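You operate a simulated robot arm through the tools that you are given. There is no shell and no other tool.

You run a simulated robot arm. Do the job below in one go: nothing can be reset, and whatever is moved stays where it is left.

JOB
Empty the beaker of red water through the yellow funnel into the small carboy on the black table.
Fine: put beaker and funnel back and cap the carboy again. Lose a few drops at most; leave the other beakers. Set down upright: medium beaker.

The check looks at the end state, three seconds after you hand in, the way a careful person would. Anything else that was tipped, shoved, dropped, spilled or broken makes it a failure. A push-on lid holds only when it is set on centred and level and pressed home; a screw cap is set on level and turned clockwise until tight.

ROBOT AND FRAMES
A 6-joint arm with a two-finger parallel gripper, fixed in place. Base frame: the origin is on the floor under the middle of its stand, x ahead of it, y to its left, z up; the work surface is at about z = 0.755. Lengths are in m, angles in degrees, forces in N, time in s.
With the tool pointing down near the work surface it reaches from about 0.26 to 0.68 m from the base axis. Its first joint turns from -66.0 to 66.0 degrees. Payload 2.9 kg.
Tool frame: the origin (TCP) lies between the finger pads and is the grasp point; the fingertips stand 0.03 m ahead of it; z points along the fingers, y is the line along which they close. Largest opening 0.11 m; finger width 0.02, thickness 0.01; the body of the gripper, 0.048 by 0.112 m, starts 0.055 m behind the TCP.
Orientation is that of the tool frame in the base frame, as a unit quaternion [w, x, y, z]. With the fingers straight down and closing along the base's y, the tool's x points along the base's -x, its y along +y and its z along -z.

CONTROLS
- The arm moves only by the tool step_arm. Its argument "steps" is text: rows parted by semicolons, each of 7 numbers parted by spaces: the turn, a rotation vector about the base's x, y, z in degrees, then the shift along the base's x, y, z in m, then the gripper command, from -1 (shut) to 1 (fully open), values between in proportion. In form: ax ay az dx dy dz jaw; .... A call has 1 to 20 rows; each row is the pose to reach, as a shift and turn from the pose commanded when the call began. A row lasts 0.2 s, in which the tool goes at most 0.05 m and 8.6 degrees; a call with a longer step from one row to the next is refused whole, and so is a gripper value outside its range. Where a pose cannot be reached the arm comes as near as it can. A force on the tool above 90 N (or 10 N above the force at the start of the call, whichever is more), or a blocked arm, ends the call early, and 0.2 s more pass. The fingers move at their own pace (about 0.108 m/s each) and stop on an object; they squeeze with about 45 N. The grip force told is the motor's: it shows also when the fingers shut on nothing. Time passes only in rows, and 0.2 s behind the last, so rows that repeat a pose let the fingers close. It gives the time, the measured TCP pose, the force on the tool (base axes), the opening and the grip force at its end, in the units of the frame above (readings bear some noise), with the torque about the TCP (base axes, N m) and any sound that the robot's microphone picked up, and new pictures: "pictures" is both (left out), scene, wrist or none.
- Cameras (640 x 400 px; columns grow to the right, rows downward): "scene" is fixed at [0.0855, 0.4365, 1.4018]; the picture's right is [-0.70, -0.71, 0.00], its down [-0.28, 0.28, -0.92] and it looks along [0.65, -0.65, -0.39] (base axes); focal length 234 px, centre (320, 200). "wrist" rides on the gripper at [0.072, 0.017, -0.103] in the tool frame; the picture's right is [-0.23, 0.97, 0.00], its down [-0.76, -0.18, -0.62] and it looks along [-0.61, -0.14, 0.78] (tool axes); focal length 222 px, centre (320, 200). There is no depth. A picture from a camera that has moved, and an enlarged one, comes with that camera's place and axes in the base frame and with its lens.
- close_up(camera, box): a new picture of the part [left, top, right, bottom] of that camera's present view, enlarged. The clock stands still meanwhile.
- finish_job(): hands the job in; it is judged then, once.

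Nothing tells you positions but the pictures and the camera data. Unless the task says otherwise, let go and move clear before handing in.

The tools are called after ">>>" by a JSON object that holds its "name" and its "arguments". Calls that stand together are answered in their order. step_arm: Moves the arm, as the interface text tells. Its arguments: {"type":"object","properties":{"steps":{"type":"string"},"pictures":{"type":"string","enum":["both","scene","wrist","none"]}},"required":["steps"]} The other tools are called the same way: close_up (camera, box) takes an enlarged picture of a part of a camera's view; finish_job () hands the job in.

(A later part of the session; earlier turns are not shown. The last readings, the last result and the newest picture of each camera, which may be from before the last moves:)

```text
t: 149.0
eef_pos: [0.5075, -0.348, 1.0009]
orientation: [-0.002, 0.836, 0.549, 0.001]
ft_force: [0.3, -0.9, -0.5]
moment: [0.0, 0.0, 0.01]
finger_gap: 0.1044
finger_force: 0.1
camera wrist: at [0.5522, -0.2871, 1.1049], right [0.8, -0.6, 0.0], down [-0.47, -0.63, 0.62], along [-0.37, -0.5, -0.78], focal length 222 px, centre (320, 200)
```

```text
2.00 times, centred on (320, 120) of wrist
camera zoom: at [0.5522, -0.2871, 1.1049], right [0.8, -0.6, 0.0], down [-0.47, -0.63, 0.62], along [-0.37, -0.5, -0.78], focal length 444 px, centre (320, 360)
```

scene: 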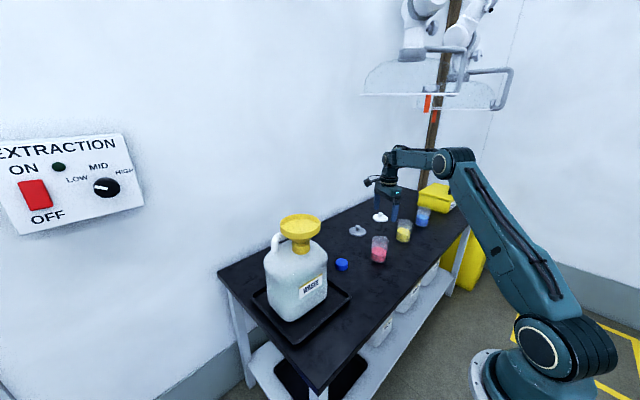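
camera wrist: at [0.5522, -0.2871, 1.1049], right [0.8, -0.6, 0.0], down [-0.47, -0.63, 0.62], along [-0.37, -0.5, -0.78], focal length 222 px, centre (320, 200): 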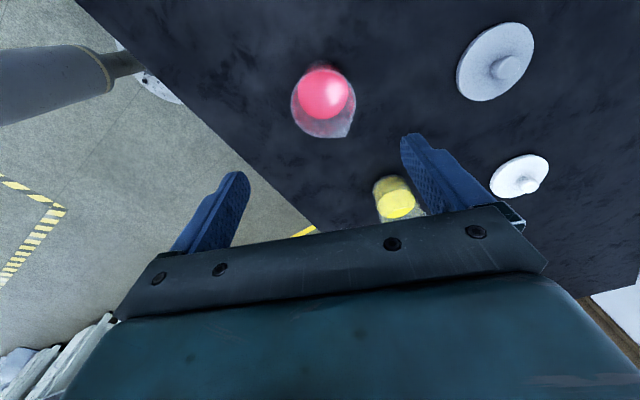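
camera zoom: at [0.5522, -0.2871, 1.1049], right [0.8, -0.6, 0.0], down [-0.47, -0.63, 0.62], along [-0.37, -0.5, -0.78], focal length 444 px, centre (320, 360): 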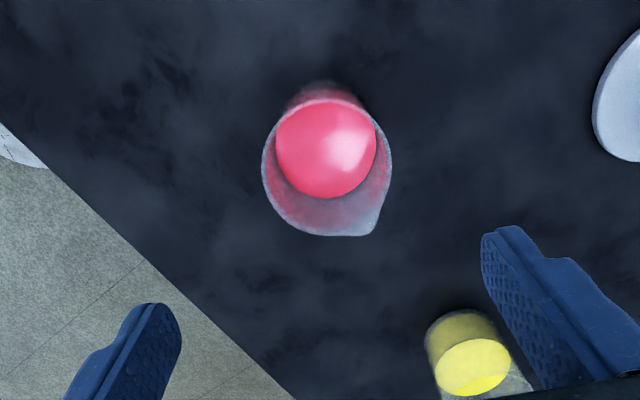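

Clear view from above: the beaker is at about (0.514, −0.344), spout at about −98°. I centre on it and descend partway.

>>> {"name": "step_arm", "arguments": {"steps": "0 0 0 0.006 0.004 -0.03 0.9; 0 0 0 0.006 0.004 -0.07 0.9; 0 0 0 0.006 0.004 -0.1 0.9; 0 0 0 0.006 0.004 -0.1 0.9"}}

>>> {"name": "close_up", "arguments": {"camera": "wrist", "box": [160, 20, 480, 220]}}

>>> {"name": "close_up", "arguments": {"camera": "scene", "box": [340, 190, 440, 290]}}

```text
t: 150.0
eef_pos: [0.5112, -0.3456, 0.8994]
orientation: [-0.001, 0.835, 0.55, 0.001]
ft_force: [-0.5, 0.1, 0.8]
moment: [0.01, -0.01, -0.01]
finger_gap: 0.1042
finger_force: 0.2
camera wrist: at [0.556, -0.2838, 1.0036], right [0.8, -0.59, 0.0], down [-0.46, -0.63, 0.62], along [-0.37, -0.5, -0.78], focal length 222 px, centre (320, 200)
```

scene: 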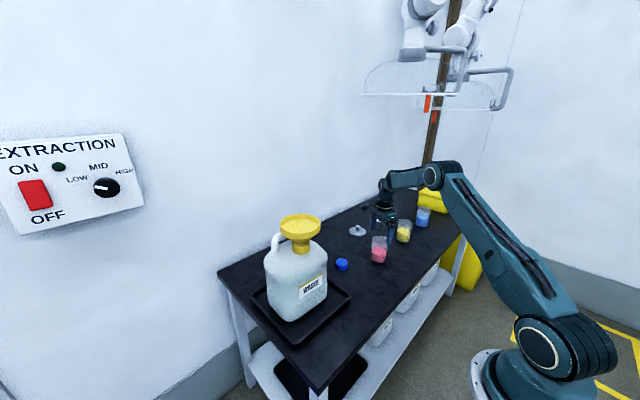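
wrist: 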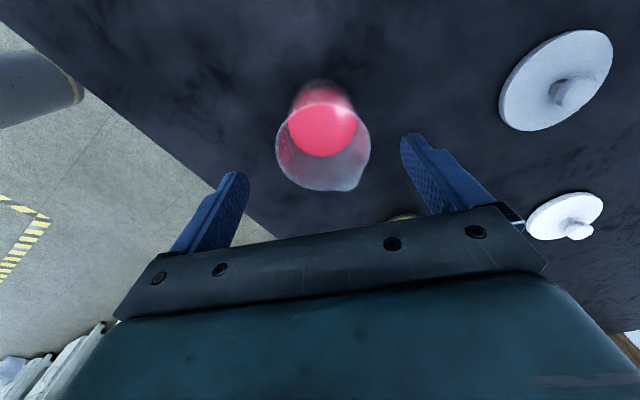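

```text
2.00 times, centred on (320, 120) of wrist
camera zoom: at [0.556, -0.2838, 1.0036], right [0.8, -0.59, 0.0], down [-0.46, -0.63, 0.62], along [-0.37, -0.5, -0.78], focal length 444 px, centre (320, 360)
```

zoom: 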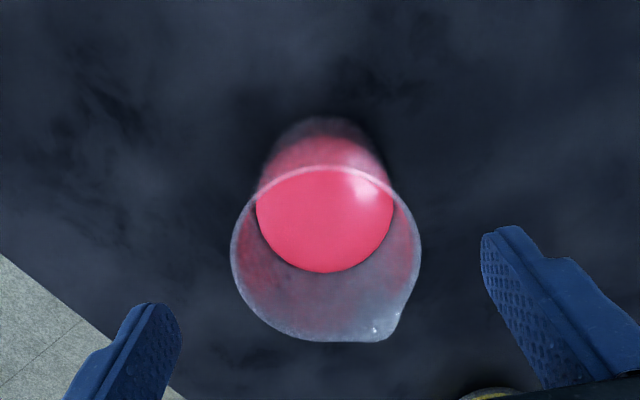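

```text
4.00 times, centred on (390, 240) of scene
camera zoom: at [0.0855, 0.4365, 1.4018], right [-0.7, -0.71, 0.0], down [-0.28, 0.28, -0.92], along [0.65, -0.65, -0.39], focal length 935 px, centre (40, 40)
```

zoom: 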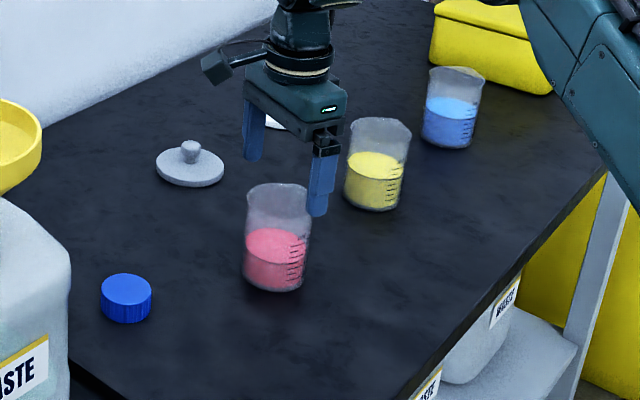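

Well centred within a few mm. I descend around the beaker to z≈0.812.

>>> {"name": "step_arm", "arguments": {"steps": "0 0 0 0.003 0.002 -0.02 0.9; 0 0 0 0.003 0.002 -0.045 0.9; 0 0 0 0.003 0.002 -0.07 0.9; 0 0 0 0.003 0.002 -0.087 0.9; 0 0 0 0.003 0.002 -0.087 0.9"}}

>>> {"name": "close_up", "arguments": {"camera": "wrist", "box": [160, 60, 480, 260]}}

>>> {"name": "close_up", "arguments": {"camera": "scene", "box": [340, 190, 440, 290]}}

```text
t: 151.2
eef_pos: [0.515, -0.3431, 0.8133]
orientation: [-0.001, 0.835, 0.551, 0.001]
ft_force: [0.5, 0.2, -0.1]
moment: [0.01, 0.04, 0.01]
finger_gap: 0.1044
finger_force: 0.1
camera wrist: at [0.56, -0.2821, 0.9176], right [0.8, -0.59, 0.0], down [-0.46, -0.63, 0.62], along [-0.37, -0.5, -0.78], focal length 222 px, centre (320, 200)
```

scene: 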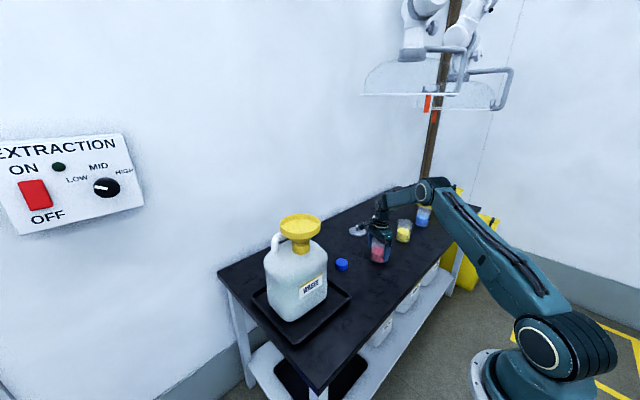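
wrist: 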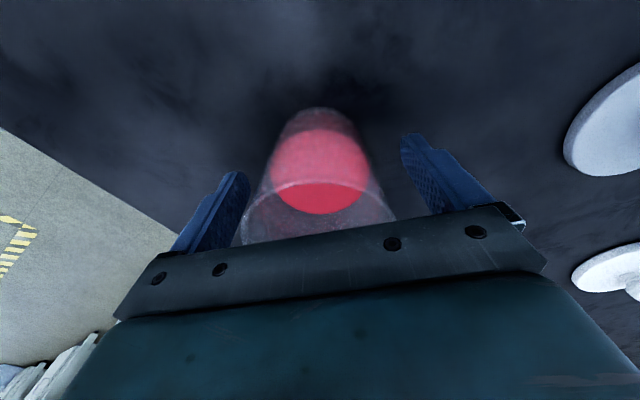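

```text
2.00 times, centred on (320, 160) of wrist
camera zoom: at [0.56, -0.2821, 0.9176], right [0.8, -0.59, 0.0], down [-0.46, -0.63, 0.62], along [-0.37, -0.5, -0.78], focal length 444 px, centre (320, 280)
```

zoom: 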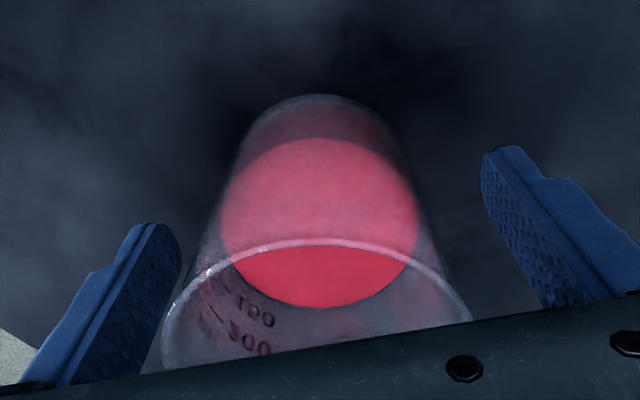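

```text
4.00 times, centred on (390, 240) of scene
camera zoom: at [0.0855, 0.4365, 1.4018], right [-0.7, -0.71, 0.0], down [-0.28, 0.28, -0.92], along [0.65, -0.65, -0.39], focal length 935 px, centre (40, 40)
```

zoom: 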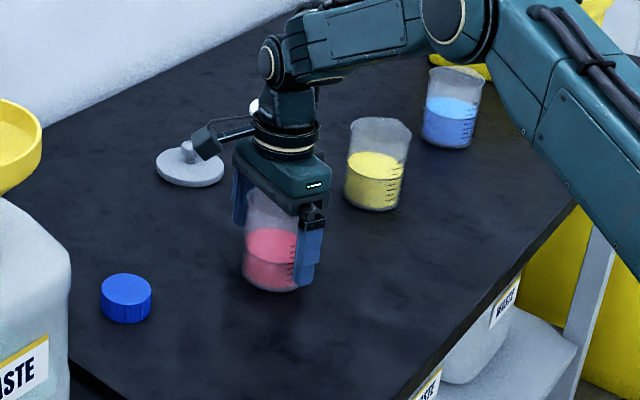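

The beaker is between the fingers with the palm clear of its rim. I close gently in stages.

>>> {"name": "step_arm", "arguments": {"steps": "0 0 0 0 0 0 0.6; 0 0 0 0 0 0 0.45; 0 0 0 0 0 0 0.35; 0 0 0 0 0 0 0.28; 0 0 0 0 0 0 0.2; 0 0 0 0 0 0 0; 0 0 0 0 0 0 -1; 0 0 0 0 0 0 -1"}}

>>> {"name": "close_up", "arguments": {"camera": "scene", "box": [340, 190, 440, 290]}}

```text
t: 153.0
eef_pos: [0.5148, -0.3438, 0.8138]
orientation: [-0.001, 0.835, 0.55, 0.001]
ft_force: [-0.1, -0.1, 1.5]
moment: [-0.04, -0.06, 0.01]
finger_gap: 0.0694
finger_force: 45.1
camera wrist: at [0.5599, -0.282, 0.9178], right [0.8, -0.59, 0.0], down [-0.46, -0.63, 0.62], along [-0.37, -0.5, -0.78], focal length 222 px, centre (320, 200)
```

scene: 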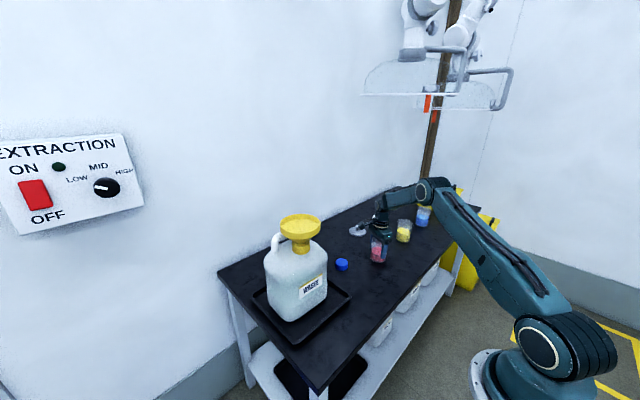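
wrist: 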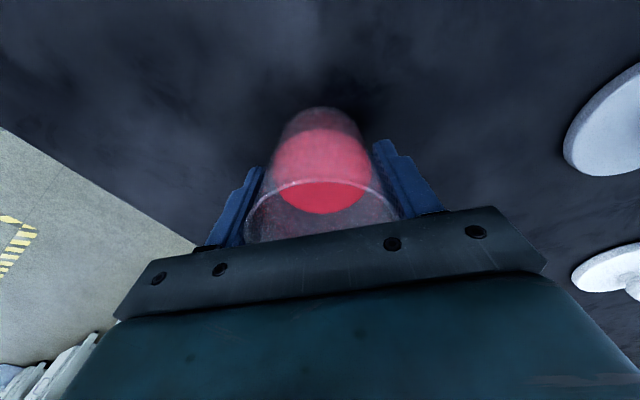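

```text
4.00 times, centred on (390, 240) of scene
camera zoom: at [0.0855, 0.4365, 1.4018], right [-0.7, -0.71, 0.0], down [-0.28, 0.28, -0.92], along [0.65, -0.65, -0.39], focal length 935 px, centre (40, 40)
```

zoom: 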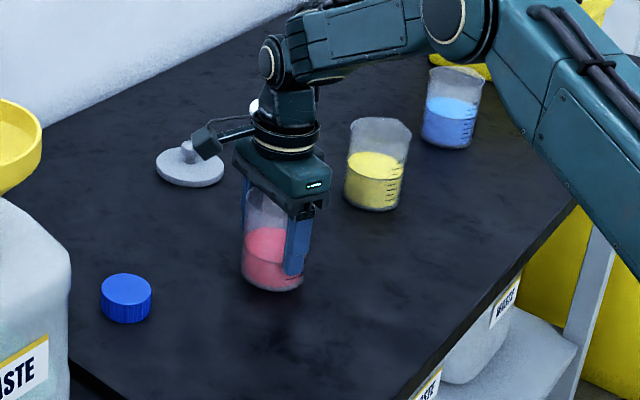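

Gripped (69.4 mm). I lift slowly and check the load.

>>> {"name": "step_arm", "arguments": {"steps": "0 0 0 0 0 0.003 -1; 0 0 0 0 0 0.01 -1; 0 0 0 0 0 0.02 -1; 0 0 0 0 0 0.035 -1; 0 0 0 0 0 0.05 -1; 0 0 0 0 0 0.05 -1"}}

>>> {"name": "close_up", "arguments": {"camera": "scene", "box": [340, 190, 440, 290]}}

```text
t: 154.4
eef_pos: [0.5158, -0.3427, 0.863]
orientation: [-0.002, 0.836, 0.549, 0.001]
ft_force: [-0.3, 0.2, -2.2]
moment: [-0.02, -0.01, 0.02]
finger_gap: 0.0695
finger_force: 45.3
camera wrist: at [0.5605, -0.2811, 0.9671], right [0.8, -0.59, 0.0], down [-0.46, -0.63, 0.62], along [-0.37, -0.5, -0.78], focal length 222 px, centre (320, 200)
```

scene: 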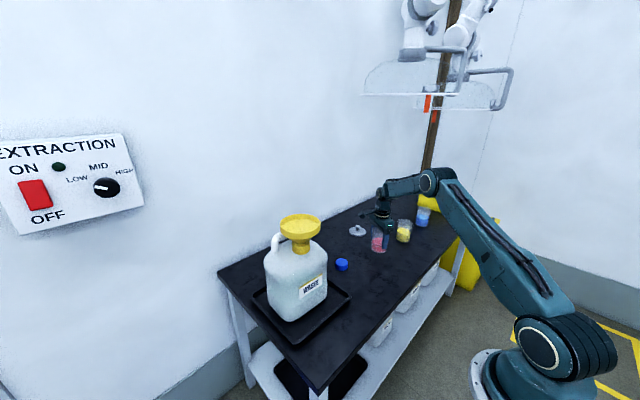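
wrist: 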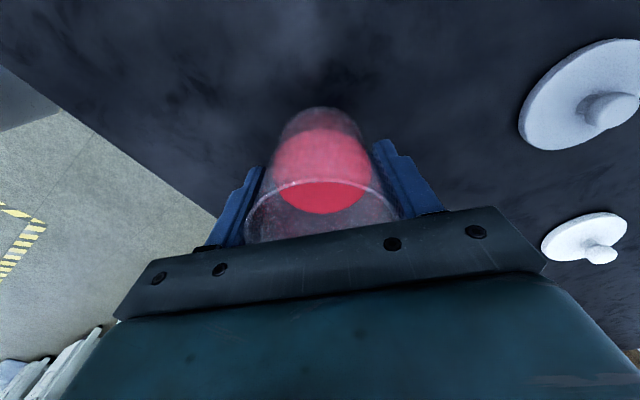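

```text
4.00 times, centred on (390, 240) of scene
camera zoom: at [0.0855, 0.4365, 1.4018], right [-0.7, -0.71, 0.0], down [-0.28, 0.28, -0.92], along [0.65, -0.65, -0.39], focal length 935 px, centre (40, 40)
```

zoom: 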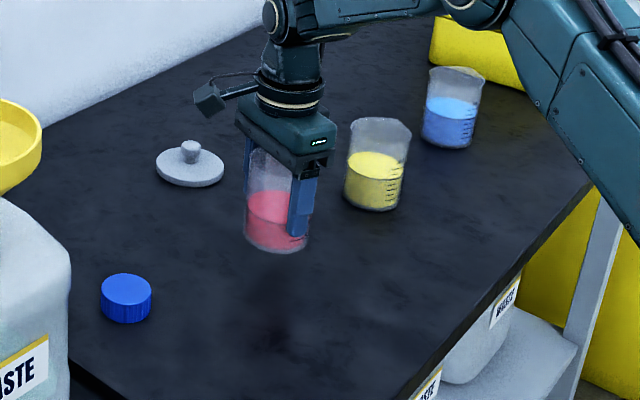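

The load is ~2.2 N and the beaker hangs level. I carry it slowly toward the front of the carboy, turning the yaw round toward +154° on the way.

>>> {"name": "step_arm", "arguments": {"steps": "0 0 4 -0.0026 0.01 0.0098 -1; 0 0 11 -0.0052 0.02 0.0196 -1; 0 0 18 -0.0078 0.03 0.0294 -1; 0 0 25 -0.0104 0.04 0.0392 -1; 0 0 32 -0.013 0.05 0.049 -1; 0 0 39 -0.0156 0.06 0.0588 -1; 0 0 46 -0.0182 0.07 0.0686 -1; 0 0 53 -0.0208 0.08 0.0784 -1; 0 0 60 -0.0234 0.09 0.0882 -1; 0 0 67 -0.026 0.1 0.098 -1; 0 0 74 -0.0286 0.11 0.1078 -1; 0 0 81 -0.0312 0.12 0.1176 -1; 0 0 88 -0.0338 0.13 0.1274 -1; 0 0 95 -0.0364 0.14 0.1372 -1; 0 0 102 -0.039 0.15 0.147 -1; 0 0 109 -0.0416 0.16 0.1568 -1; 0 0 116 -0.0442 0.17 0.1666 -1; 0 0 123 -0.0468 0.18 0.1764 -1; 0 0 130 -0.05 0.19 0.186 -1; 0 0 133 -0.05 0.19 0.186 -1", "pictures": "scene"}}

```text
t: 158.6
eef_pos: [0.4666, -0.1507, 1.0488]
orientation: [-0.001, -0.172, 0.985, -0.001]
ft_force: [0.0, 0.8, -1.7]
moment: [-0.02, -0.01, 0.02]
finger_gap: 0.0695
finger_force: 45.4
```

scene: 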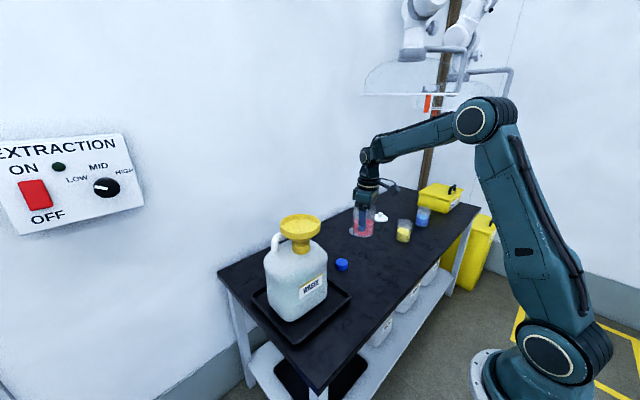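

Smooth so far. I continue to the pre-pour position in front of the funnel.

>>> {"name": "step_arm", "arguments": {"steps": "0 0 4 -0.0023 0.0104 0.0035 -1; 0 0 11 -0.0046 0.0208 0.007 -1; 0 0 18 -0.007 0.0312 0.0105 -1; 0 0 25 -0.0093 0.0417 0.014 -1; 0 0 32 -0.0116 0.0521 0.0175 -1; 0 0 39 -0.014 0.0626 0.021 -1; 0 0 46 -0.0163 0.073 0.0245 -1; 0 0 53 -0.0186 0.0835 0.028 -1; 0 0 60 -0.021 0.0939 0.0315 -1; 0 0 67 -0.0233 0.1043 0.035 -1; 0 0 74 -0.0256 0.1148 0.0385 -1; 0 0 81 -0.028 0.1252 0.042 -1; 0 0 88 -0.0303 0.1357 0.0455 -1; 0 0 95 -0.0326 0.1461 0.049 -1; 0 0 102 -0.035 0.1565 0.0525 -1; 0 0 109 -0.0373 0.167 0.056 -1; 0 0 116 -0.0396 0.1774 0.0595 -1; 0 0 123 -0.042 0.1879 0.063 -1; 0 0 130 -0.0443 0.1983 0.0665 -1; 0 0 134 -0.0466 0.2087 0.07 -1"}}

>>> {"name": "close_up", "arguments": {"camera": "scene", "box": [250, 130, 400, 270]}}

```text
t: 162.8
eef_pos: [0.4185, 0.0569, 1.1197]
orientation: [0.0, 0.974, -0.225, 0.002]
ft_force: [-0.4, -0.4, -2.8]
moment: [0.0, -0.03, -0.01]
finger_gap: 0.0694
finger_force: 44.9
camera wrist: at [0.477, 0.0115, 1.2233], right [-0.63, -0.77, 0.0], down [-0.61, 0.5, 0.62], along [-0.48, 0.39, -0.78], focal length 222 px, centre (320, 200)
```

scene: 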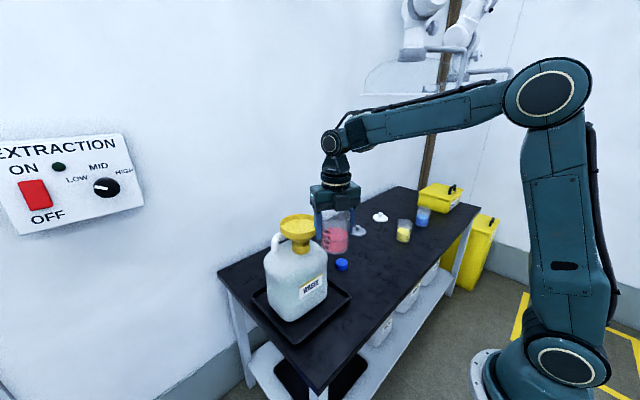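
wrist: 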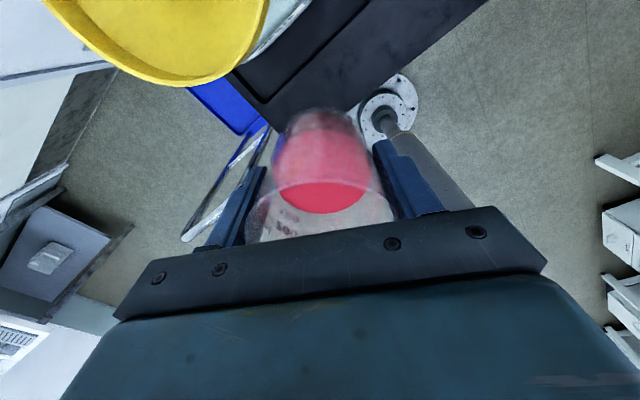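

```text
2.86 times, centred on (325, 200) of scene
camera zoom: at [0.0855, 0.4365, 1.4018], right [-0.7, -0.71, 0.0], down [-0.28, 0.28, -0.92], along [0.65, -0.65, -0.39], focal length 668 px, centre (306, 200)
```

zoom: 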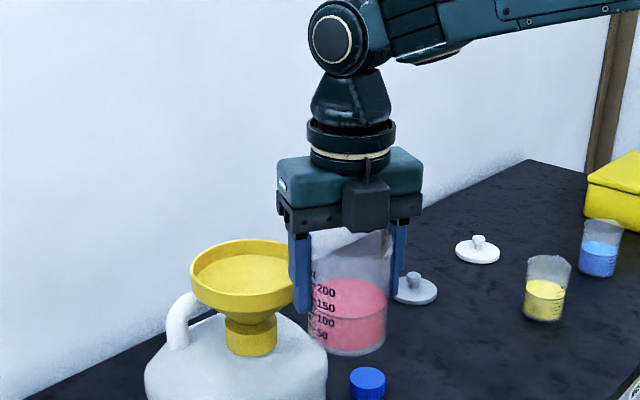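

The beaker is in position in front of the funnel with the spout toward the robot. I begin tilting (to ~45°) while moving it up and over the funnel.

>>> {"name": "step_arm", "arguments": {"steps": "0.05 -2 0 0.003 0 0.01 -1; 0.1 -4 0 0.006 0 0.02 -1; 0.16 -6.5 0 0.013 0 0.031 -1; 0.22 -9 0 0.021 0 0.0405 -1; 0.3 -12 0 0.031 0 0.0485 -1; 0.37 -15 0 0.041 0 0.0555 -1; 0.45 -18 0 0.053 0 0.061 -1; 0.52 -21 0 0.066 0 0.0655 -1; 0.6 -24 0 0.079 0 0.0685 -1; 0.67 -27 0 0.091 0 0.0705 -1; 0.74 -29.5 0 0.104 0 0.0705 -1; 0.8 -32 0 0.116 0 0.0705 -1; 0.86 -34.5 0 0.129 0 0.068 -1; 0.92 -37 0 0.141 0 0.0655 -1; 1 -39.5 0 0.152 0 0.063 -1; 1.05 -42 0 0.163 0 0.059 -1; 1.1 -44 0 0.171 0 0.055 -1; 1.12 -45 0 0.175 0 0.0525 -1; 1.12 -45 0 0.175 0 0.0525 -1"}}

>>> {"name": "close_up", "arguments": {"camera": "scene", "box": [230, 120, 380, 260]}}

>>> {"name": "close_up", "arguments": {"camera": "wrist", "box": [160, 20, 480, 240]}}

```text
t: 166.8
eef_pos: [0.5947, 0.0573, 1.1724]
orientation: [-0.097, 0.899, -0.21, 0.371]
ft_force: [0.1, 0.0, -2.1]
moment: [-0.03, 0.03, 0.03]
finger_gap: 0.0694
finger_force: 45.0
camera wrist: at [0.5626, 0.0089, 1.2849], right [-0.44, -0.77, -0.46], down [-0.87, 0.49, 0.02], along [0.21, 0.41, -0.89], focal length 222 px, centre (320, 200)
```

scene: 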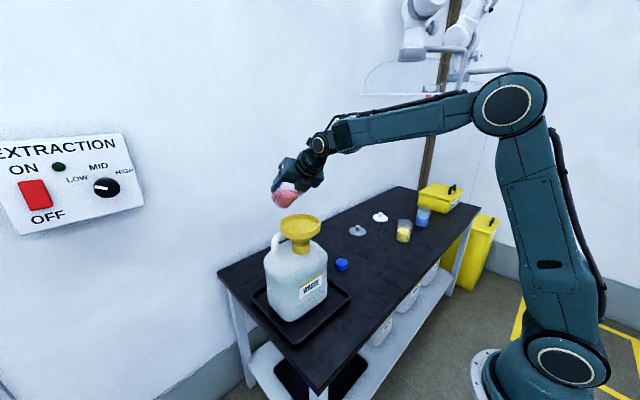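
wrist: 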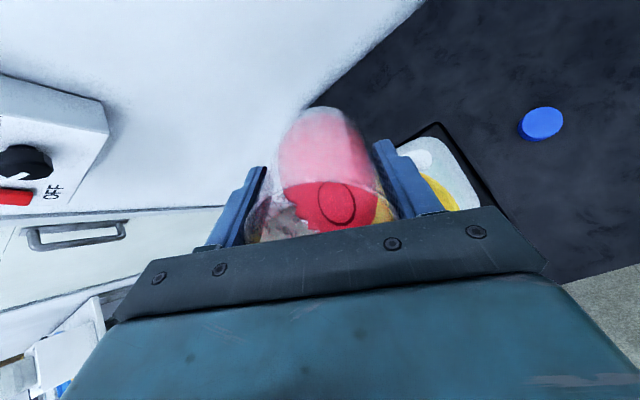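

```text
2.86 times, centred on (305, 190) of scene
camera zoom: at [0.0856, 0.4365, 1.4018], right [-0.7, -0.71, 0.0], down [-0.28, 0.28, -0.92], along [0.65, -0.65, -0.39], focal length 668 px, centre (363, 229)
```

zoom: 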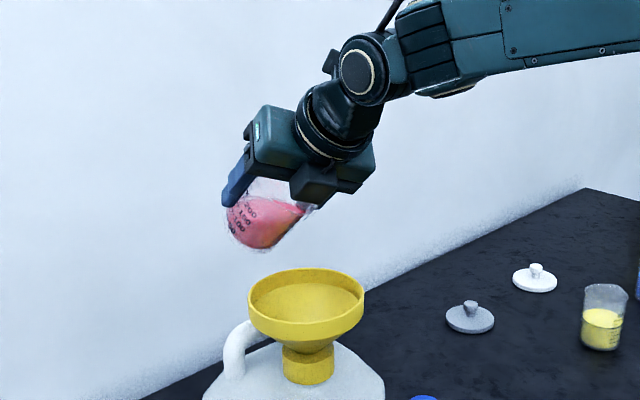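

```text
1.82 times, centred on (320, 130) of wrist
camera zoom: at [0.5626, 0.0089, 1.2849], right [-0.44, -0.77, -0.46], down [-0.87, 0.49, 0.02], along [0.21, 0.41, -0.89], focal length 404 px, centre (320, 327)
```

zoom: 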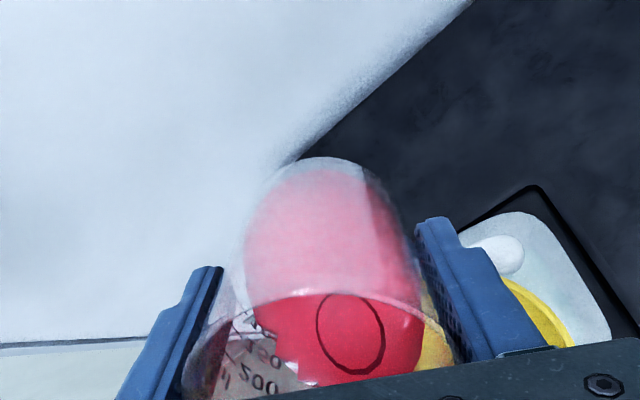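

Lip is right above the funnel. I continue slowly to about 61°, near the onset of pouring, then check.

>>> {"name": "step_arm", "arguments": {"steps": "0.05 -2 0 0.003 0 -0.004 -1; 0.1 -4 0 0.006 0 -0.008 -1; 0.15 -6 0 0.008 0 -0.011 -1; 0.2 -8 0 0.01 0 -0.014 -1; 0.25 -10 0 0.0115 0 -0.0165 -1; 0.29 -11.5 0 0.0115 0 -0.018 -1; 0.32 -13 0 0.0115 0 -0.02 -1; 0.36 -14.5 0 0.0115 0 -0.0215 -1; 0.4 -16 0 0.0115 0 -0.0225 -1; 0.4 -16 0 0.0115 0 -0.0225 -1", "pictures": "wrist"}}

>>> {"name": "close_up", "arguments": {"camera": "scene", "box": [250, 160, 350, 260]}}

```text
t: 169.0
eef_pos: [0.6058, 0.056, 1.149]
orientation: [-0.128, 0.838, -0.196, 0.493]
ft_force: [-0.1, -1.6, -3.0]
moment: [0.02, 0.05, 0.02]
finger_gap: 0.0696
finger_force: 45.0
camera wrist: at [0.5446, 0.0077, 1.2488], right [-0.3, -0.76, -0.57], down [-0.84, 0.49, -0.22], along [0.45, 0.42, -0.79], focal length 222 px, centre (320, 200)
```

wrist: 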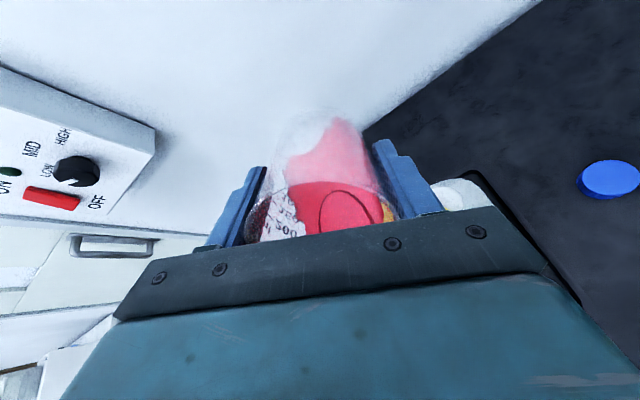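

```text
4.00 times, centred on (300, 210) of scene
camera zoom: at [0.0856, 0.4365, 1.4018], right [-0.7, -0.71, 0.0], down [-0.28, 0.28, -0.92], along [0.65, -0.65, -0.39], focal length 935 px, centre (400, 160)
```

zoom: 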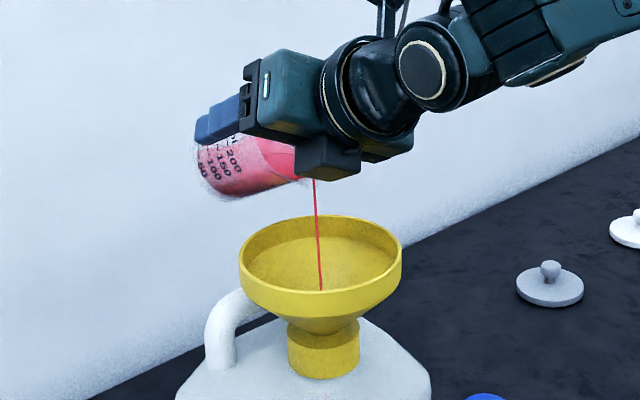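

The pour has started: a thin red stream is falling into the middle of the funnel. I continue tilting slowly.

>>> {"name": "step_arm", "arguments": {"steps": "0 0 0 0 0 0 -1; 0.03 -1.2 0 -0.0003 0 -0.0008 -1; 0.06 -2.4 0 -0.0006 0 -0.0015 -1; 0.06 -2.4 0 -0.0006 0 -0.0015 -1; 0.09 -3.6 0 -0.001 0 -0.0022 -1; 0.12 -4.8 0 -0.0013 0 -0.0028 -1; 0.12 -4.8 0 -0.0013 0 -0.0028 -1; 0.15 -6 0 -0.0018 0 -0.0033 -1; 0.18 -7.2 0 -0.0023 0 -0.0037 -1; 0.18 -7.2 0 -0.0023 0 -0.0037 -1; 0.21 -8.4 0 -0.0028 0 -0.0038 -1; 0.21 -8.4 0 -0.0028 0 -0.0038 -1", "pictures": "none"}}

>>> {"name": "close_up", "arguments": {"camera": "scene", "box": [250, 160, 350, 260]}}

```text
t: 171.6
eef_pos: [0.6033, 0.0566, 1.1465]
orientation: [-0.145, 0.8, -0.188, 0.552]
ft_force: [-1.1, -0.1, -1.0]
moment: [-0.03, 0.01, 0.01]
finger_gap: 0.0695
finger_force: 44.9
```

```text
4.00 times, centred on (300, 210) of scene
camera zoom: at [0.0855, 0.4365, 1.4018], right [-0.7, -0.71, 0.0], down [-0.28, 0.28, -0.92], along [0.65, -0.65, -0.39], focal length 935 px, centre (400, 160)
```

zoom: 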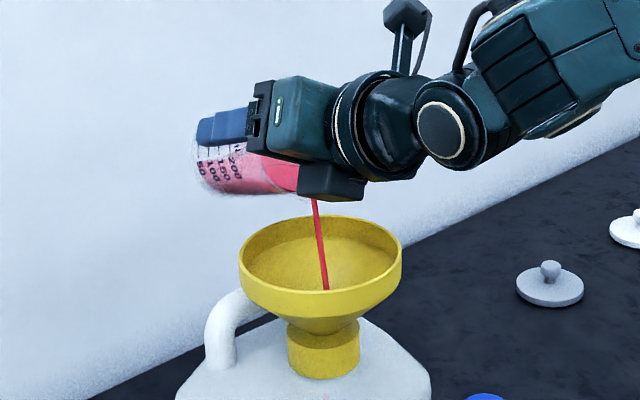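

The stream is landing right at the funnel's centre. I keep tilting slowly through 70–82°.

>>> {"name": "step_arm", "arguments": {"steps": "0 0 0 0 0 0 -1; 0.03 -1.3 0 -0.0006 0 0.0003 -1; 0.06 -2.6 0 -0.0012 0 0.0006 -1; 0.06 -2.6 0 -0.0012 0 0.0006 -1; 0.1 -3.9 0 -0.0018 0 0.001 -1; 0.13 -5.2 0 -0.0024 0 0.0014 -1; 0.13 -5.2 0 -0.0024 0 0.0014 -1; 0.16 -6.5 0 -0.003 0 0.0018 -1; 0.2 -7.8 0 -0.0036 0 0.0022 -1; 0.2 -7.8 0 -0.0036 0 0.0022 -1; 0.23 -9.1 0 -0.0042 0 0.0026 -1; 0.26 -10.4 0 -0.0049 0 0.003 -1; 0.26 -10.4 0 -0.0049 0 0.003 -1; 0.29 -11.7 0 -0.0056 0 0.0034 -1; 0.33 -13 0 -0.0063 0 0.0038 -1; 0.33 -13 0 -0.0063 0 0.0038 -1", "pictures": "none"}}

>>> {"name": "close_up", "arguments": {"camera": "scene", "box": [250, 160, 350, 260]}}

```text
t: 175.0
eef_pos: [0.5976, 0.056, 1.1491]
orientation: [-0.165, 0.731, -0.172, 0.639]
ft_force: [0.0, -0.7, -1.2]
moment: [-0.02, 0.02, -0.04]
finger_gap: 0.0693
finger_force: 44.8
```

```text
4.00 times, centred on (300, 210) of scene
camera zoom: at [0.0855, 0.4365, 1.4018], right [-0.7, -0.71, 0.0], down [-0.28, 0.28, -0.92], along [0.65, -0.65, -0.39], focal length 935 px, centre (400, 160)
```

zoom: 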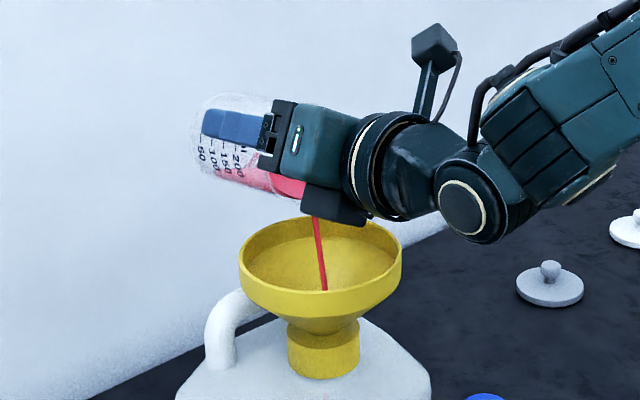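

Most of it is out and the stream stays on target. I continue to ~97°, raising slightly to keep the gripper body clear of the rim.

>>> {"name": "step_arm", "arguments": {"steps": "0 0 0 0 0 0.001 -1; 0.03 -1.3 0 -0.0008 0 0.002 -1; 0.06 -2.6 0 -0.0016 0 0.003 -1; 0.06 -2.6 0 -0.0016 0 0.003 -1; 0.1 -3.9 0 -0.0025 0 0.004 -1; 0.13 -5.2 0 -0.0034 0 0.005 -1; 0.13 -5.2 0 -0.0034 0 0.005 -1; 0.16 -6.5 0 -0.0043 0 0.0065 -1; 0.2 -7.8 0 -0.0053 0 0.008 -1; 0.2 -7.8 0 -0.0053 0 0.008 -1; 0.24 -9.5 0 -0.0066 0 0.0095 -1; 0.28 -11 0 -0.0078 0 0.011 -1; 0.32 -12.8 0 -0.0091 0 0.0125 -1; 0.36 -14.6 0 -0.0105 0 0.014 -1; 0.36 -14.6 0 -0.0105 0 0.014 -1", "pictures": "none"}}

>>> {"name": "close_up", "arguments": {"camera": "scene", "box": [250, 160, 350, 260]}}

>>> {"name": "close_up", "arguments": {"camera": "wrist", "box": [160, 20, 480, 240]}}

```text
t: 178.2
eef_pos: [0.5863, 0.0561, 1.1629]
orientation: [-0.189, 0.644, -0.151, 0.726]
ft_force: [-0.4, 0.7, -0.2]
moment: [0.01, 0.01, 0.02]
finger_gap: 0.0696
finger_force: 45.0
```

```text
4.00 times, centred on (300, 210) of scene
camera zoom: at [0.0855, 0.4365, 1.4018], right [-0.7, -0.71, 0.0], down [-0.28, 0.28, -0.92], along [0.65, -0.65, -0.39], focal length 935 px, centre (400, 160)
```

zoom: 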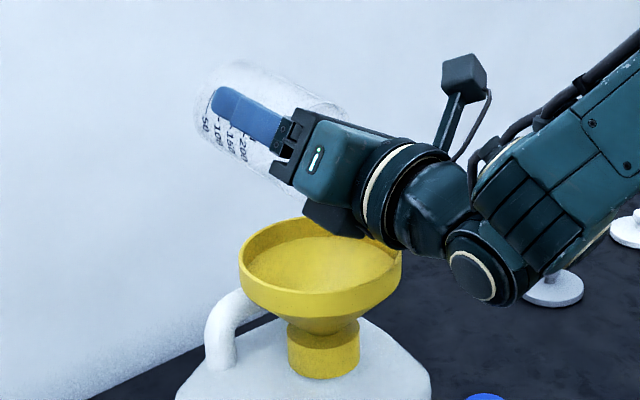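

```text
1.82 times, centred on (320, 130) of wrist
camera zoom: at [0.4795, 0.0068, 1.2066], right [0.1, -0.75, -0.65], down [-0.56, 0.5, -0.67], along [0.82, 0.43, -0.37], focal length 404 px, centre (320, 327)
```

zoom: 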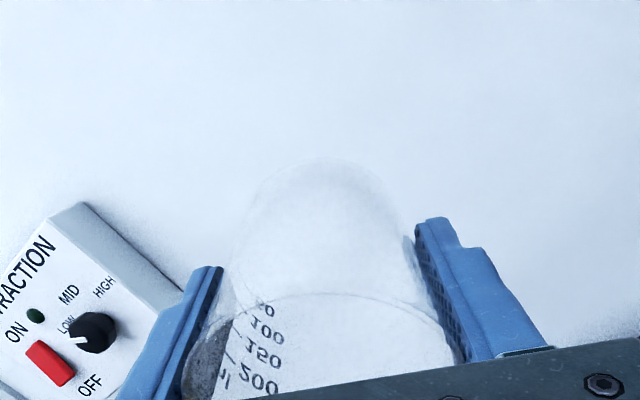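

The beaker now looks completely empty. I tip a few degrees more and hold briefly to let last drops fall.

>>> {"name": "step_arm", "arguments": {"steps": "0.06 -2.5 0 -0.002 0 0.0025 -1; 0.12 -5 0 -0.004 0 0.005 -1; 0.2 -8 0 -0.0064 0 0.0075 -1; 0.2 -8 0 -0.0064 0 0.0075 -1; 0.2 -8 0 -0.0064 0 0.0075 -1; 0.2 -8 0 -0.0064 0 0.0075 -1; 0.2 -8 0 -0.0064 0 0.0075 -1; 0.2 -8 0 -0.0064 0 0.0075 -1"}}

>>> {"name": "close_up", "arguments": {"camera": "scene", "box": [250, 160, 350, 260]}}

```text
t: 180.0
eef_pos: [0.5811, 0.0559, 1.1711]
orientation: [-0.2, 0.591, -0.138, 0.769]
ft_force: [-0.3, 0.8, -0.9]
moment: [0.01, -0.01, -0.03]
finger_gap: 0.0694
finger_force: 45.2
camera wrist: at [0.4682, 0.0065, 1.1986], right [0.19, -0.75, -0.63], down [-0.46, 0.5, -0.73], along [0.87, 0.43, -0.25], focal length 222 px, centre (320, 200)
```

scene: 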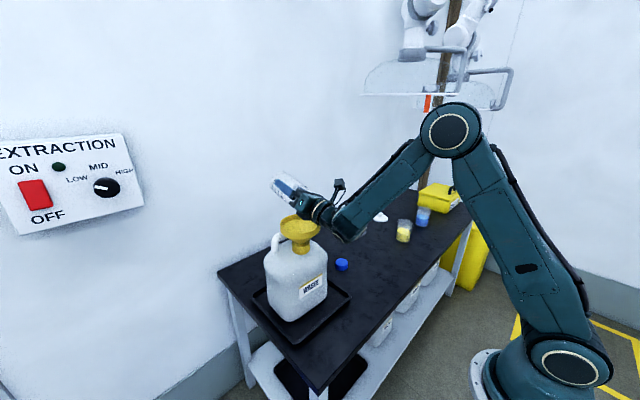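
wrist: 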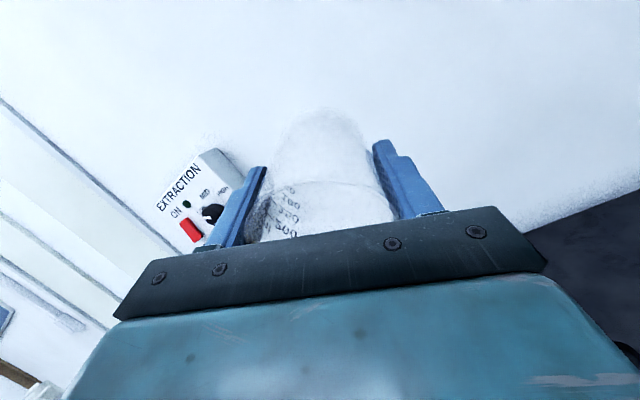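

```text
4.00 times, centred on (300, 210) of scene
camera zoom: at [0.0855, 0.4365, 1.4018], right [-0.7, -0.71, 0.0], down [-0.28, 0.28, -0.92], along [0.65, -0.65, -0.39], focal length 935 px, centre (400, 160)
```

zoom: 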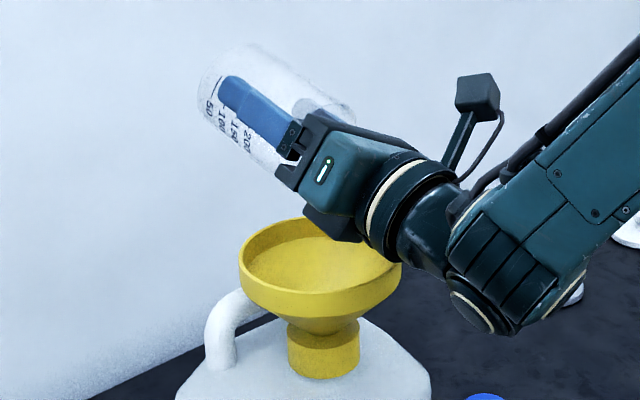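

Empty. I tip the beaker back upright along the reverse path, away from the funnel.

>>> {"name": "step_arm", "arguments": {"steps": "-0.2 8 0 0.006 0 0 -1; -0.4 16 0 0.012 0 0 -1; -0.6 24 0 0.016 0 0 -1; -0.8 32 0 0.019 0 0 -1; -1 40 0 0.02 0 0 -1; -1.2 48 0 0.02 0 0 -1; -1.4 56 0 0.018 0 0.002 -1; -1.57 64 0 0.01 0 0.008 -1; -1.7 70 0 -0.005 0 0.012 -1; -1.85 76 0 -0.03 0 0.014 -1; -2 82 0 -0.06 0 0.013 -1; -2.15 88 0 -0.09 0 0.008 -1; -2.3 94 0 -0.115 0 -0.002 -1; -2.45 100 0 -0.14 0 -0.02 -1; -2.58 105.3 0 -0.16 0 -0.05 -1; -2.58 105.3 0 -0.16 0 -0.05 -1"}}

>>> {"name": "close_up", "arguments": {"camera": "scene", "box": [230, 120, 430, 280]}}

```text
t: 183.4
eef_pos: [0.4208, 0.0562, 1.1186]
orientation: [0.001, 0.974, -0.227, -0.002]
ft_force: [-0.3, 0.5, -0.7]
moment: [0.0, 0.0, 0.01]
finger_gap: 0.0692
finger_force: 45.6
camera wrist: at [0.4795, 0.011, 1.2222], right [-0.64, -0.77, 0.0], down [-0.6, 0.5, 0.62], along [-0.48, 0.4, -0.78], focal length 222 px, centre (320, 200)
```

scene: 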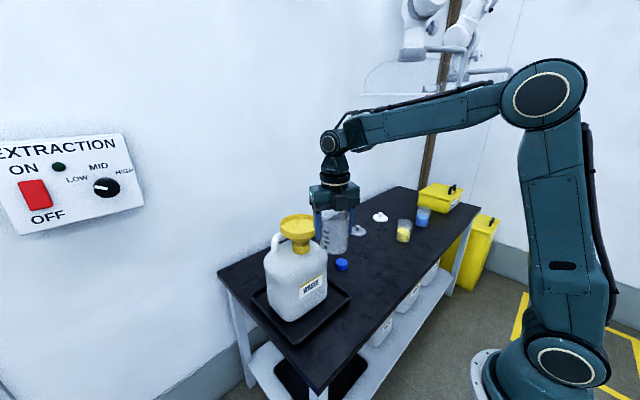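
wrist: 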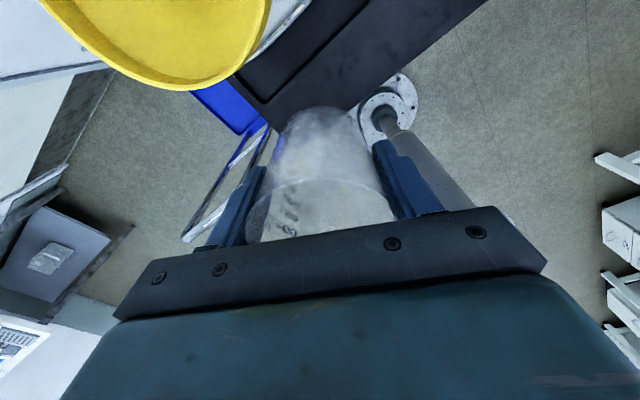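

```text
2.50 times, centred on (330, 200) of scene
camera zoom: at [0.0855, 0.4365, 1.4018], right [-0.7, -0.71, 0.0], down [-0.28, 0.28, -0.92], along [0.65, -0.65, -0.39], focal length 584 px, centre (295, 200)
```

zoom: 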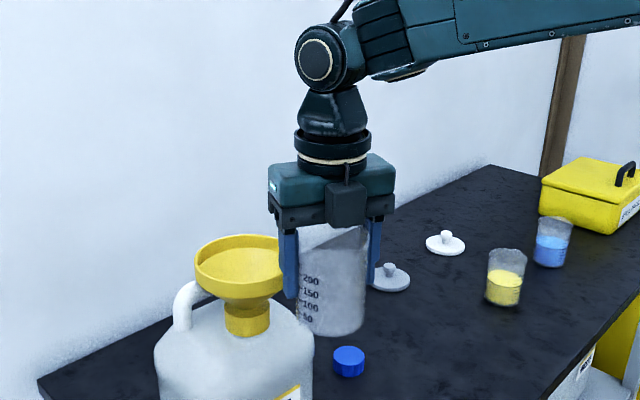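

Now I carry the empty beaker back to its original place, reversing the earlier route and yaw.

>>> {"name": "step_arm", "arguments": {"steps": "0 0 -7 0.0025 -0.0109 -0.0035 -1; 0 0 -14 0.005 -0.0218 -0.007 -1; 0 0 -21 0.0073 -0.0327 -0.0105 -1; 0 0 -28 0.0097 -0.0436 -0.014 -1; 0 0 -35 0.0121 -0.0545 -0.0175 -1; 0 0 -42 0.0145 -0.0654 -0.021 -1; 0 0 -49 0.017 -0.0763 -0.0245 -1; 0 0 -56 0.0194 -0.0872 -0.028 -1; 0 0 -63 0.0218 -0.0981 -0.0315 -1; 0 0 -70 0.0242 -0.109 -0.035 -1; 0 0 -77 0.0266 -0.1199 -0.0385 -1; 0 0 -84 0.029 -0.1308 -0.042 -1; 0 0 -91 0.0315 -0.1417 -0.0455 -1; 0 0 -98 0.0339 -0.1526 -0.049 -1; 0 0 -105 0.0363 -0.1635 -0.0525 -1; 0 0 -112 0.0387 -0.1744 -0.056 -1; 0 0 -119 0.0411 -0.1853 -0.0595 -1; 0 0 -126 0.0435 -0.196 -0.063 -1; 0 0 -134 0.046 -0.2068 -0.068 -1", "pictures": "none"}}

>>> {"name": "step_arm", "arguments": {"steps": "0 0 -7 0.0026 -0.0102 -0.009 -1; 0 0 -14 0.0052 -0.0204 -0.018 -1; 0 0 -21 0.0078 -0.0306 -0.027 -1; 0 0 -28 0.0104 -0.0408 -0.036 -1; 0 0 -35 0.013 -0.051 -0.045 -1; 0 0 -42 0.0155 -0.0612 -0.054 -1; 0 0 -49 0.018 -0.0714 -0.063 -1; 0 0 -56 0.0206 -0.0816 -0.072 -1; 0 0 -63 0.0232 -0.0918 -0.081 -1; 0 0 -70 0.0258 -0.102 -0.09 -1; 0 0 -77 0.0284 -0.1122 -0.099 -1; 0 0 -84 0.031 -0.1224 -0.108 -1; 0 0 -91 0.0336 -0.1326 -0.117 -1; 0 0 -98 0.0362 -0.1428 -0.126 -1; 0 0 -105 0.0388 -0.153 -0.135 -1; 0 0 -112 0.0414 -0.1632 -0.144 -1; 0 0 -119 0.044 -0.1734 -0.153 -1; 0 0 -126 0.0465 -0.1836 -0.162 -1; 0 0 -133.3 0.0482 -0.193 -0.172 -1; 0 0 -133.3 0.0482 -0.193 -0.172 -1"}}

>>> {"name": "close_up", "arguments": {"camera": "scene", "box": [340, 190, 440, 290]}}

```text
t: 187.4
eef_pos: [0.4666, -0.1492, 1.0528]
orientation: [0.0, -0.169, 0.986, 0.0]
ft_force: [-0.1, 0.2, -1.7]
moment: [0.02, -0.02, 0.0]
finger_gap: 0.069
finger_force: 44.6
```

```text
t: 191.6
eef_pos: [0.5151, -0.3427, 0.8807]
orientation: [0.002, 0.837, 0.547, 0.0]
ft_force: [0.6, 1.1, -1.4]
moment: [0.02, 0.01, 0.0]
finger_gap: 0.0692
finger_force: 45.4
camera wrist: at [0.56, -0.2808, 0.9848], right [0.8, -0.6, 0.0], down [-0.47, -0.62, 0.62], along [-0.37, -0.5, -0.78], focal length 222 px, centre (320, 200)
```

scene: 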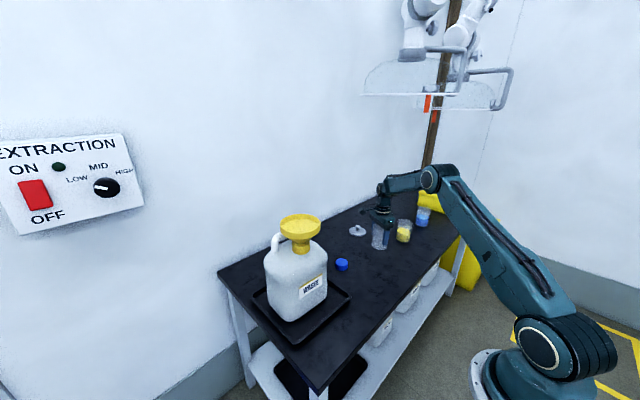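
wrist: 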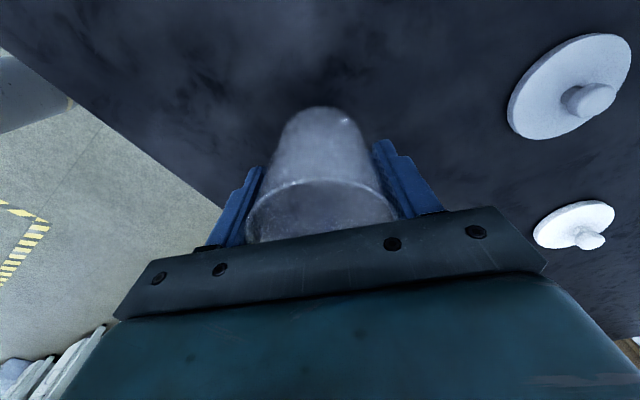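

```text
4.00 times, centred on (390, 240) of scene
camera zoom: at [0.0855, 0.4365, 1.4018], right [-0.7, -0.71, 0.0], down [-0.28, 0.28, -0.92], along [0.65, -0.65, -0.39], focal length 935 px, centre (40, 40)
```

zoom: 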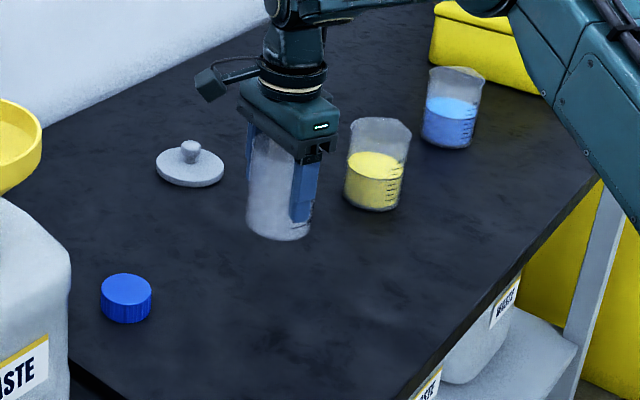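

Over its original place. I lower it slowly to touch down at the same height it was gripped (TCP z≈0.814).

>>> {"name": "step_arm", "arguments": {"steps": "0 0 0 0 -0.0005 -0.02 -1; 0 0 0 0 -0.0005 -0.04 -1; 0 0 0 0 -0.0005 -0.055 -1; 0 0 0 0 -0.0005 -0.061 -1; 0 0 0 0 -0.0005 -0.064 -1; 0 0 0 0 -0.0005 -0.0655 -1", "pictures": "none"}}

>>> {"name": "step_arm", "arguments": {"steps": "0 0 0 0 0 -0.001 -1; 0 0 0 0 0 -0.002 -1", "pictures": "none"}}

```text
t: 193.0
eef_pos: [0.5148, -0.3432, 0.8159]
orientation: [0.001, 0.837, 0.547, 0.0]
ft_force: [0.9, -0.2, -0.6]
moment: [0.03, 0.01, -0.01]
finger_gap: 0.0691
finger_force: 45.2
```

```text
t: 193.6
eef_pos: [0.5151, -0.3441, 0.8149]
orientation: [0.001, 0.836, 0.548, -0.001]
ft_force: [-1.5, 1.8, 8.6]
moment: [0.33, 0.2, 0.06]
finger_gap: 0.0694
finger_force: 45.1
```

Touchdown (8.6 N). I ease off and open gradually.

>>> {"name": "step_arm", "arguments": {"steps": "0 0 0 0 0 0.0006 -1; 0 0 0 0 0 0.0006 0.3; 0 0 0 0 0 0.0006 0.5; 0 0 0 0 0 0.0006 0.75; 0 0 0 0 0 0.0006 0.9; 0 0 0 0 0 0.0006 0.9", "pictures": "wrist"}}

>>> {"name": "close_up", "arguments": {"camera": "scene", "box": [340, 190, 440, 290]}}

```text
t: 195.0
eef_pos: [0.5146, -0.3436, 0.8145]
orientation: [0.002, 0.837, 0.547, 0.0]
ft_force: [0.0, -0.8, 0.9]
moment: [0.03, 0.03, 0.0]
finger_gap: 0.1047
finger_force: 0.1
camera wrist: at [0.5597, -0.2823, 0.918], right [0.8, -0.6, 0.0], down [-0.47, -0.63, 0.62], along [-0.37, -0.5, -0.78], focal length 222 px, centre (320, 200)
```

wrist: 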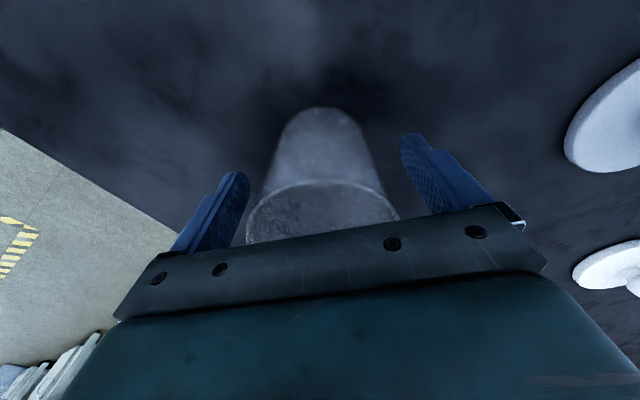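

```text
4.00 times, centred on (390, 240) of scene
camera zoom: at [0.0855, 0.4365, 1.4018], right [-0.7, -0.71, 0.0], down [-0.28, 0.28, -0.92], along [0.65, -0.65, -0.39], focal length 935 px, centre (40, 40)
```

zoom: 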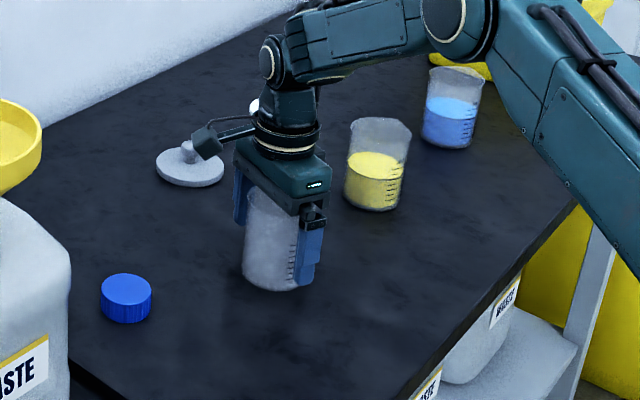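

The beaker stands upright. I lift clear, then turn the yaw back to 0° while moving toward the funnel.

>>> {"name": "step_arm", "arguments": {"steps": "0 0 0 0 0 0.01 0.9; 0 0 0 0 0 0.035 0.9; 0 0 0 0 0 0.07 0.9; 0 0 0 0 0 0.11 0.9; 0 0 0 0 0 0.15 0.9; 0 0 0 0 0 0.185 0.9; 0 0 8.1 0 0.016 0.196 0.9; 0 0 16.2 0 0.032 0.207 0.9; 0 0 24.3 0 0.048 0.218 0.9; 0 0 32.4 0 0.064 0.229 0.9; 0 0 40.5 0 0.08 0.24 0.9; 0 0 48.6 0 0.096 0.251 0.9; 0 0 56.7 0 0.112 0.262 0.9; 0 0 64.8 0 0.128 0.273 0.9; 0 0 72.9 0 0.144 0.284 0.9; 0 0 81 0 0.16 0.295 0.8; 0 0 89.1 0 0.176 0.306 0.5; 0 0 97.2 0 0.192 0.317 0.2; 0 0 105.3 0 0.208 0.328 0; 0 0 113.5 0 0.224 0.335 -0.2"}}

>>> {"name": "close_up", "arguments": {"camera": "scene", "box": [250, 190, 430, 290]}}

```text
t: 199.2
eef_pos: [0.514, -0.1179, 1.1482]
orientation: [0.0, 0.0, 1.0, 0.001]
ft_force: [-0.4, 0.0, -0.4]
moment: [-0.03, 0.01, -0.04]
finger_gap: 0.0441
finger_force: 0.1
camera wrist: at [0.4421, -0.1002, 1.2532], right [0.23, 0.97, 0.0], down [0.76, -0.18, 0.62], along [0.61, -0.14, -0.78], focal length 222 px, centre (320, 200)
```

scene: 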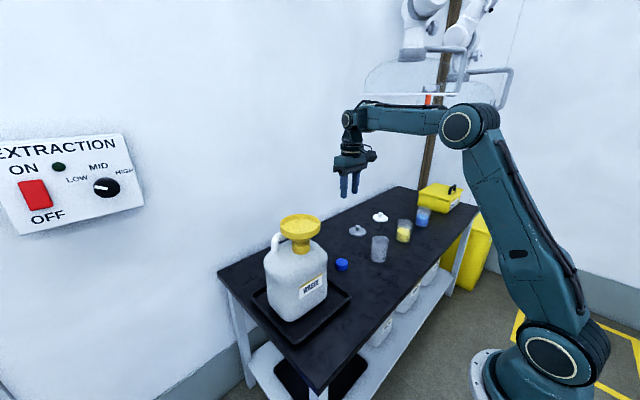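
wrist: 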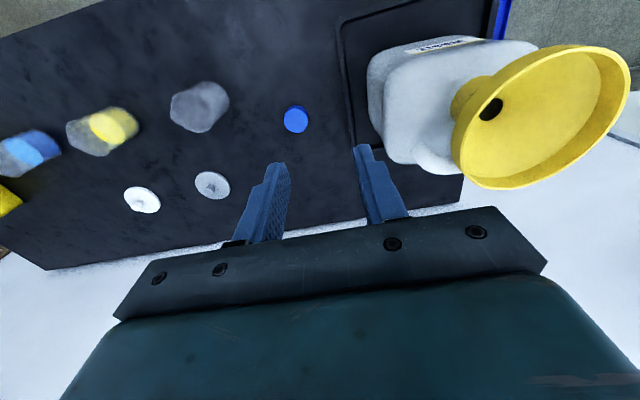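

```text
3.56 times, centred on (340, 240) of scene
camera zoom: at [0.0855, 0.4365, 1.4018], right [-0.7, -0.71, 0.0], down [-0.28, 0.28, -0.92], along [0.65, -0.65, -0.39], focal length 831 px, centre (249, 58)
```

zoom: 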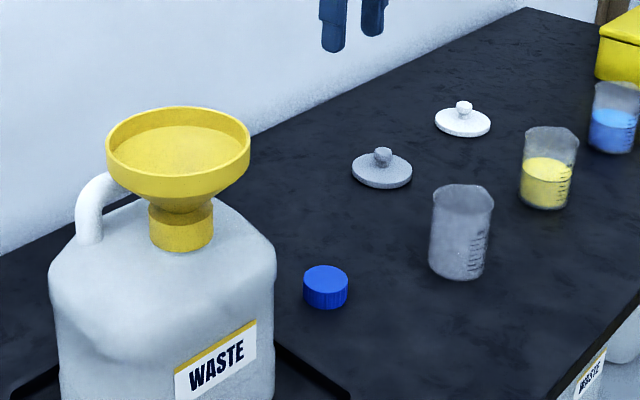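

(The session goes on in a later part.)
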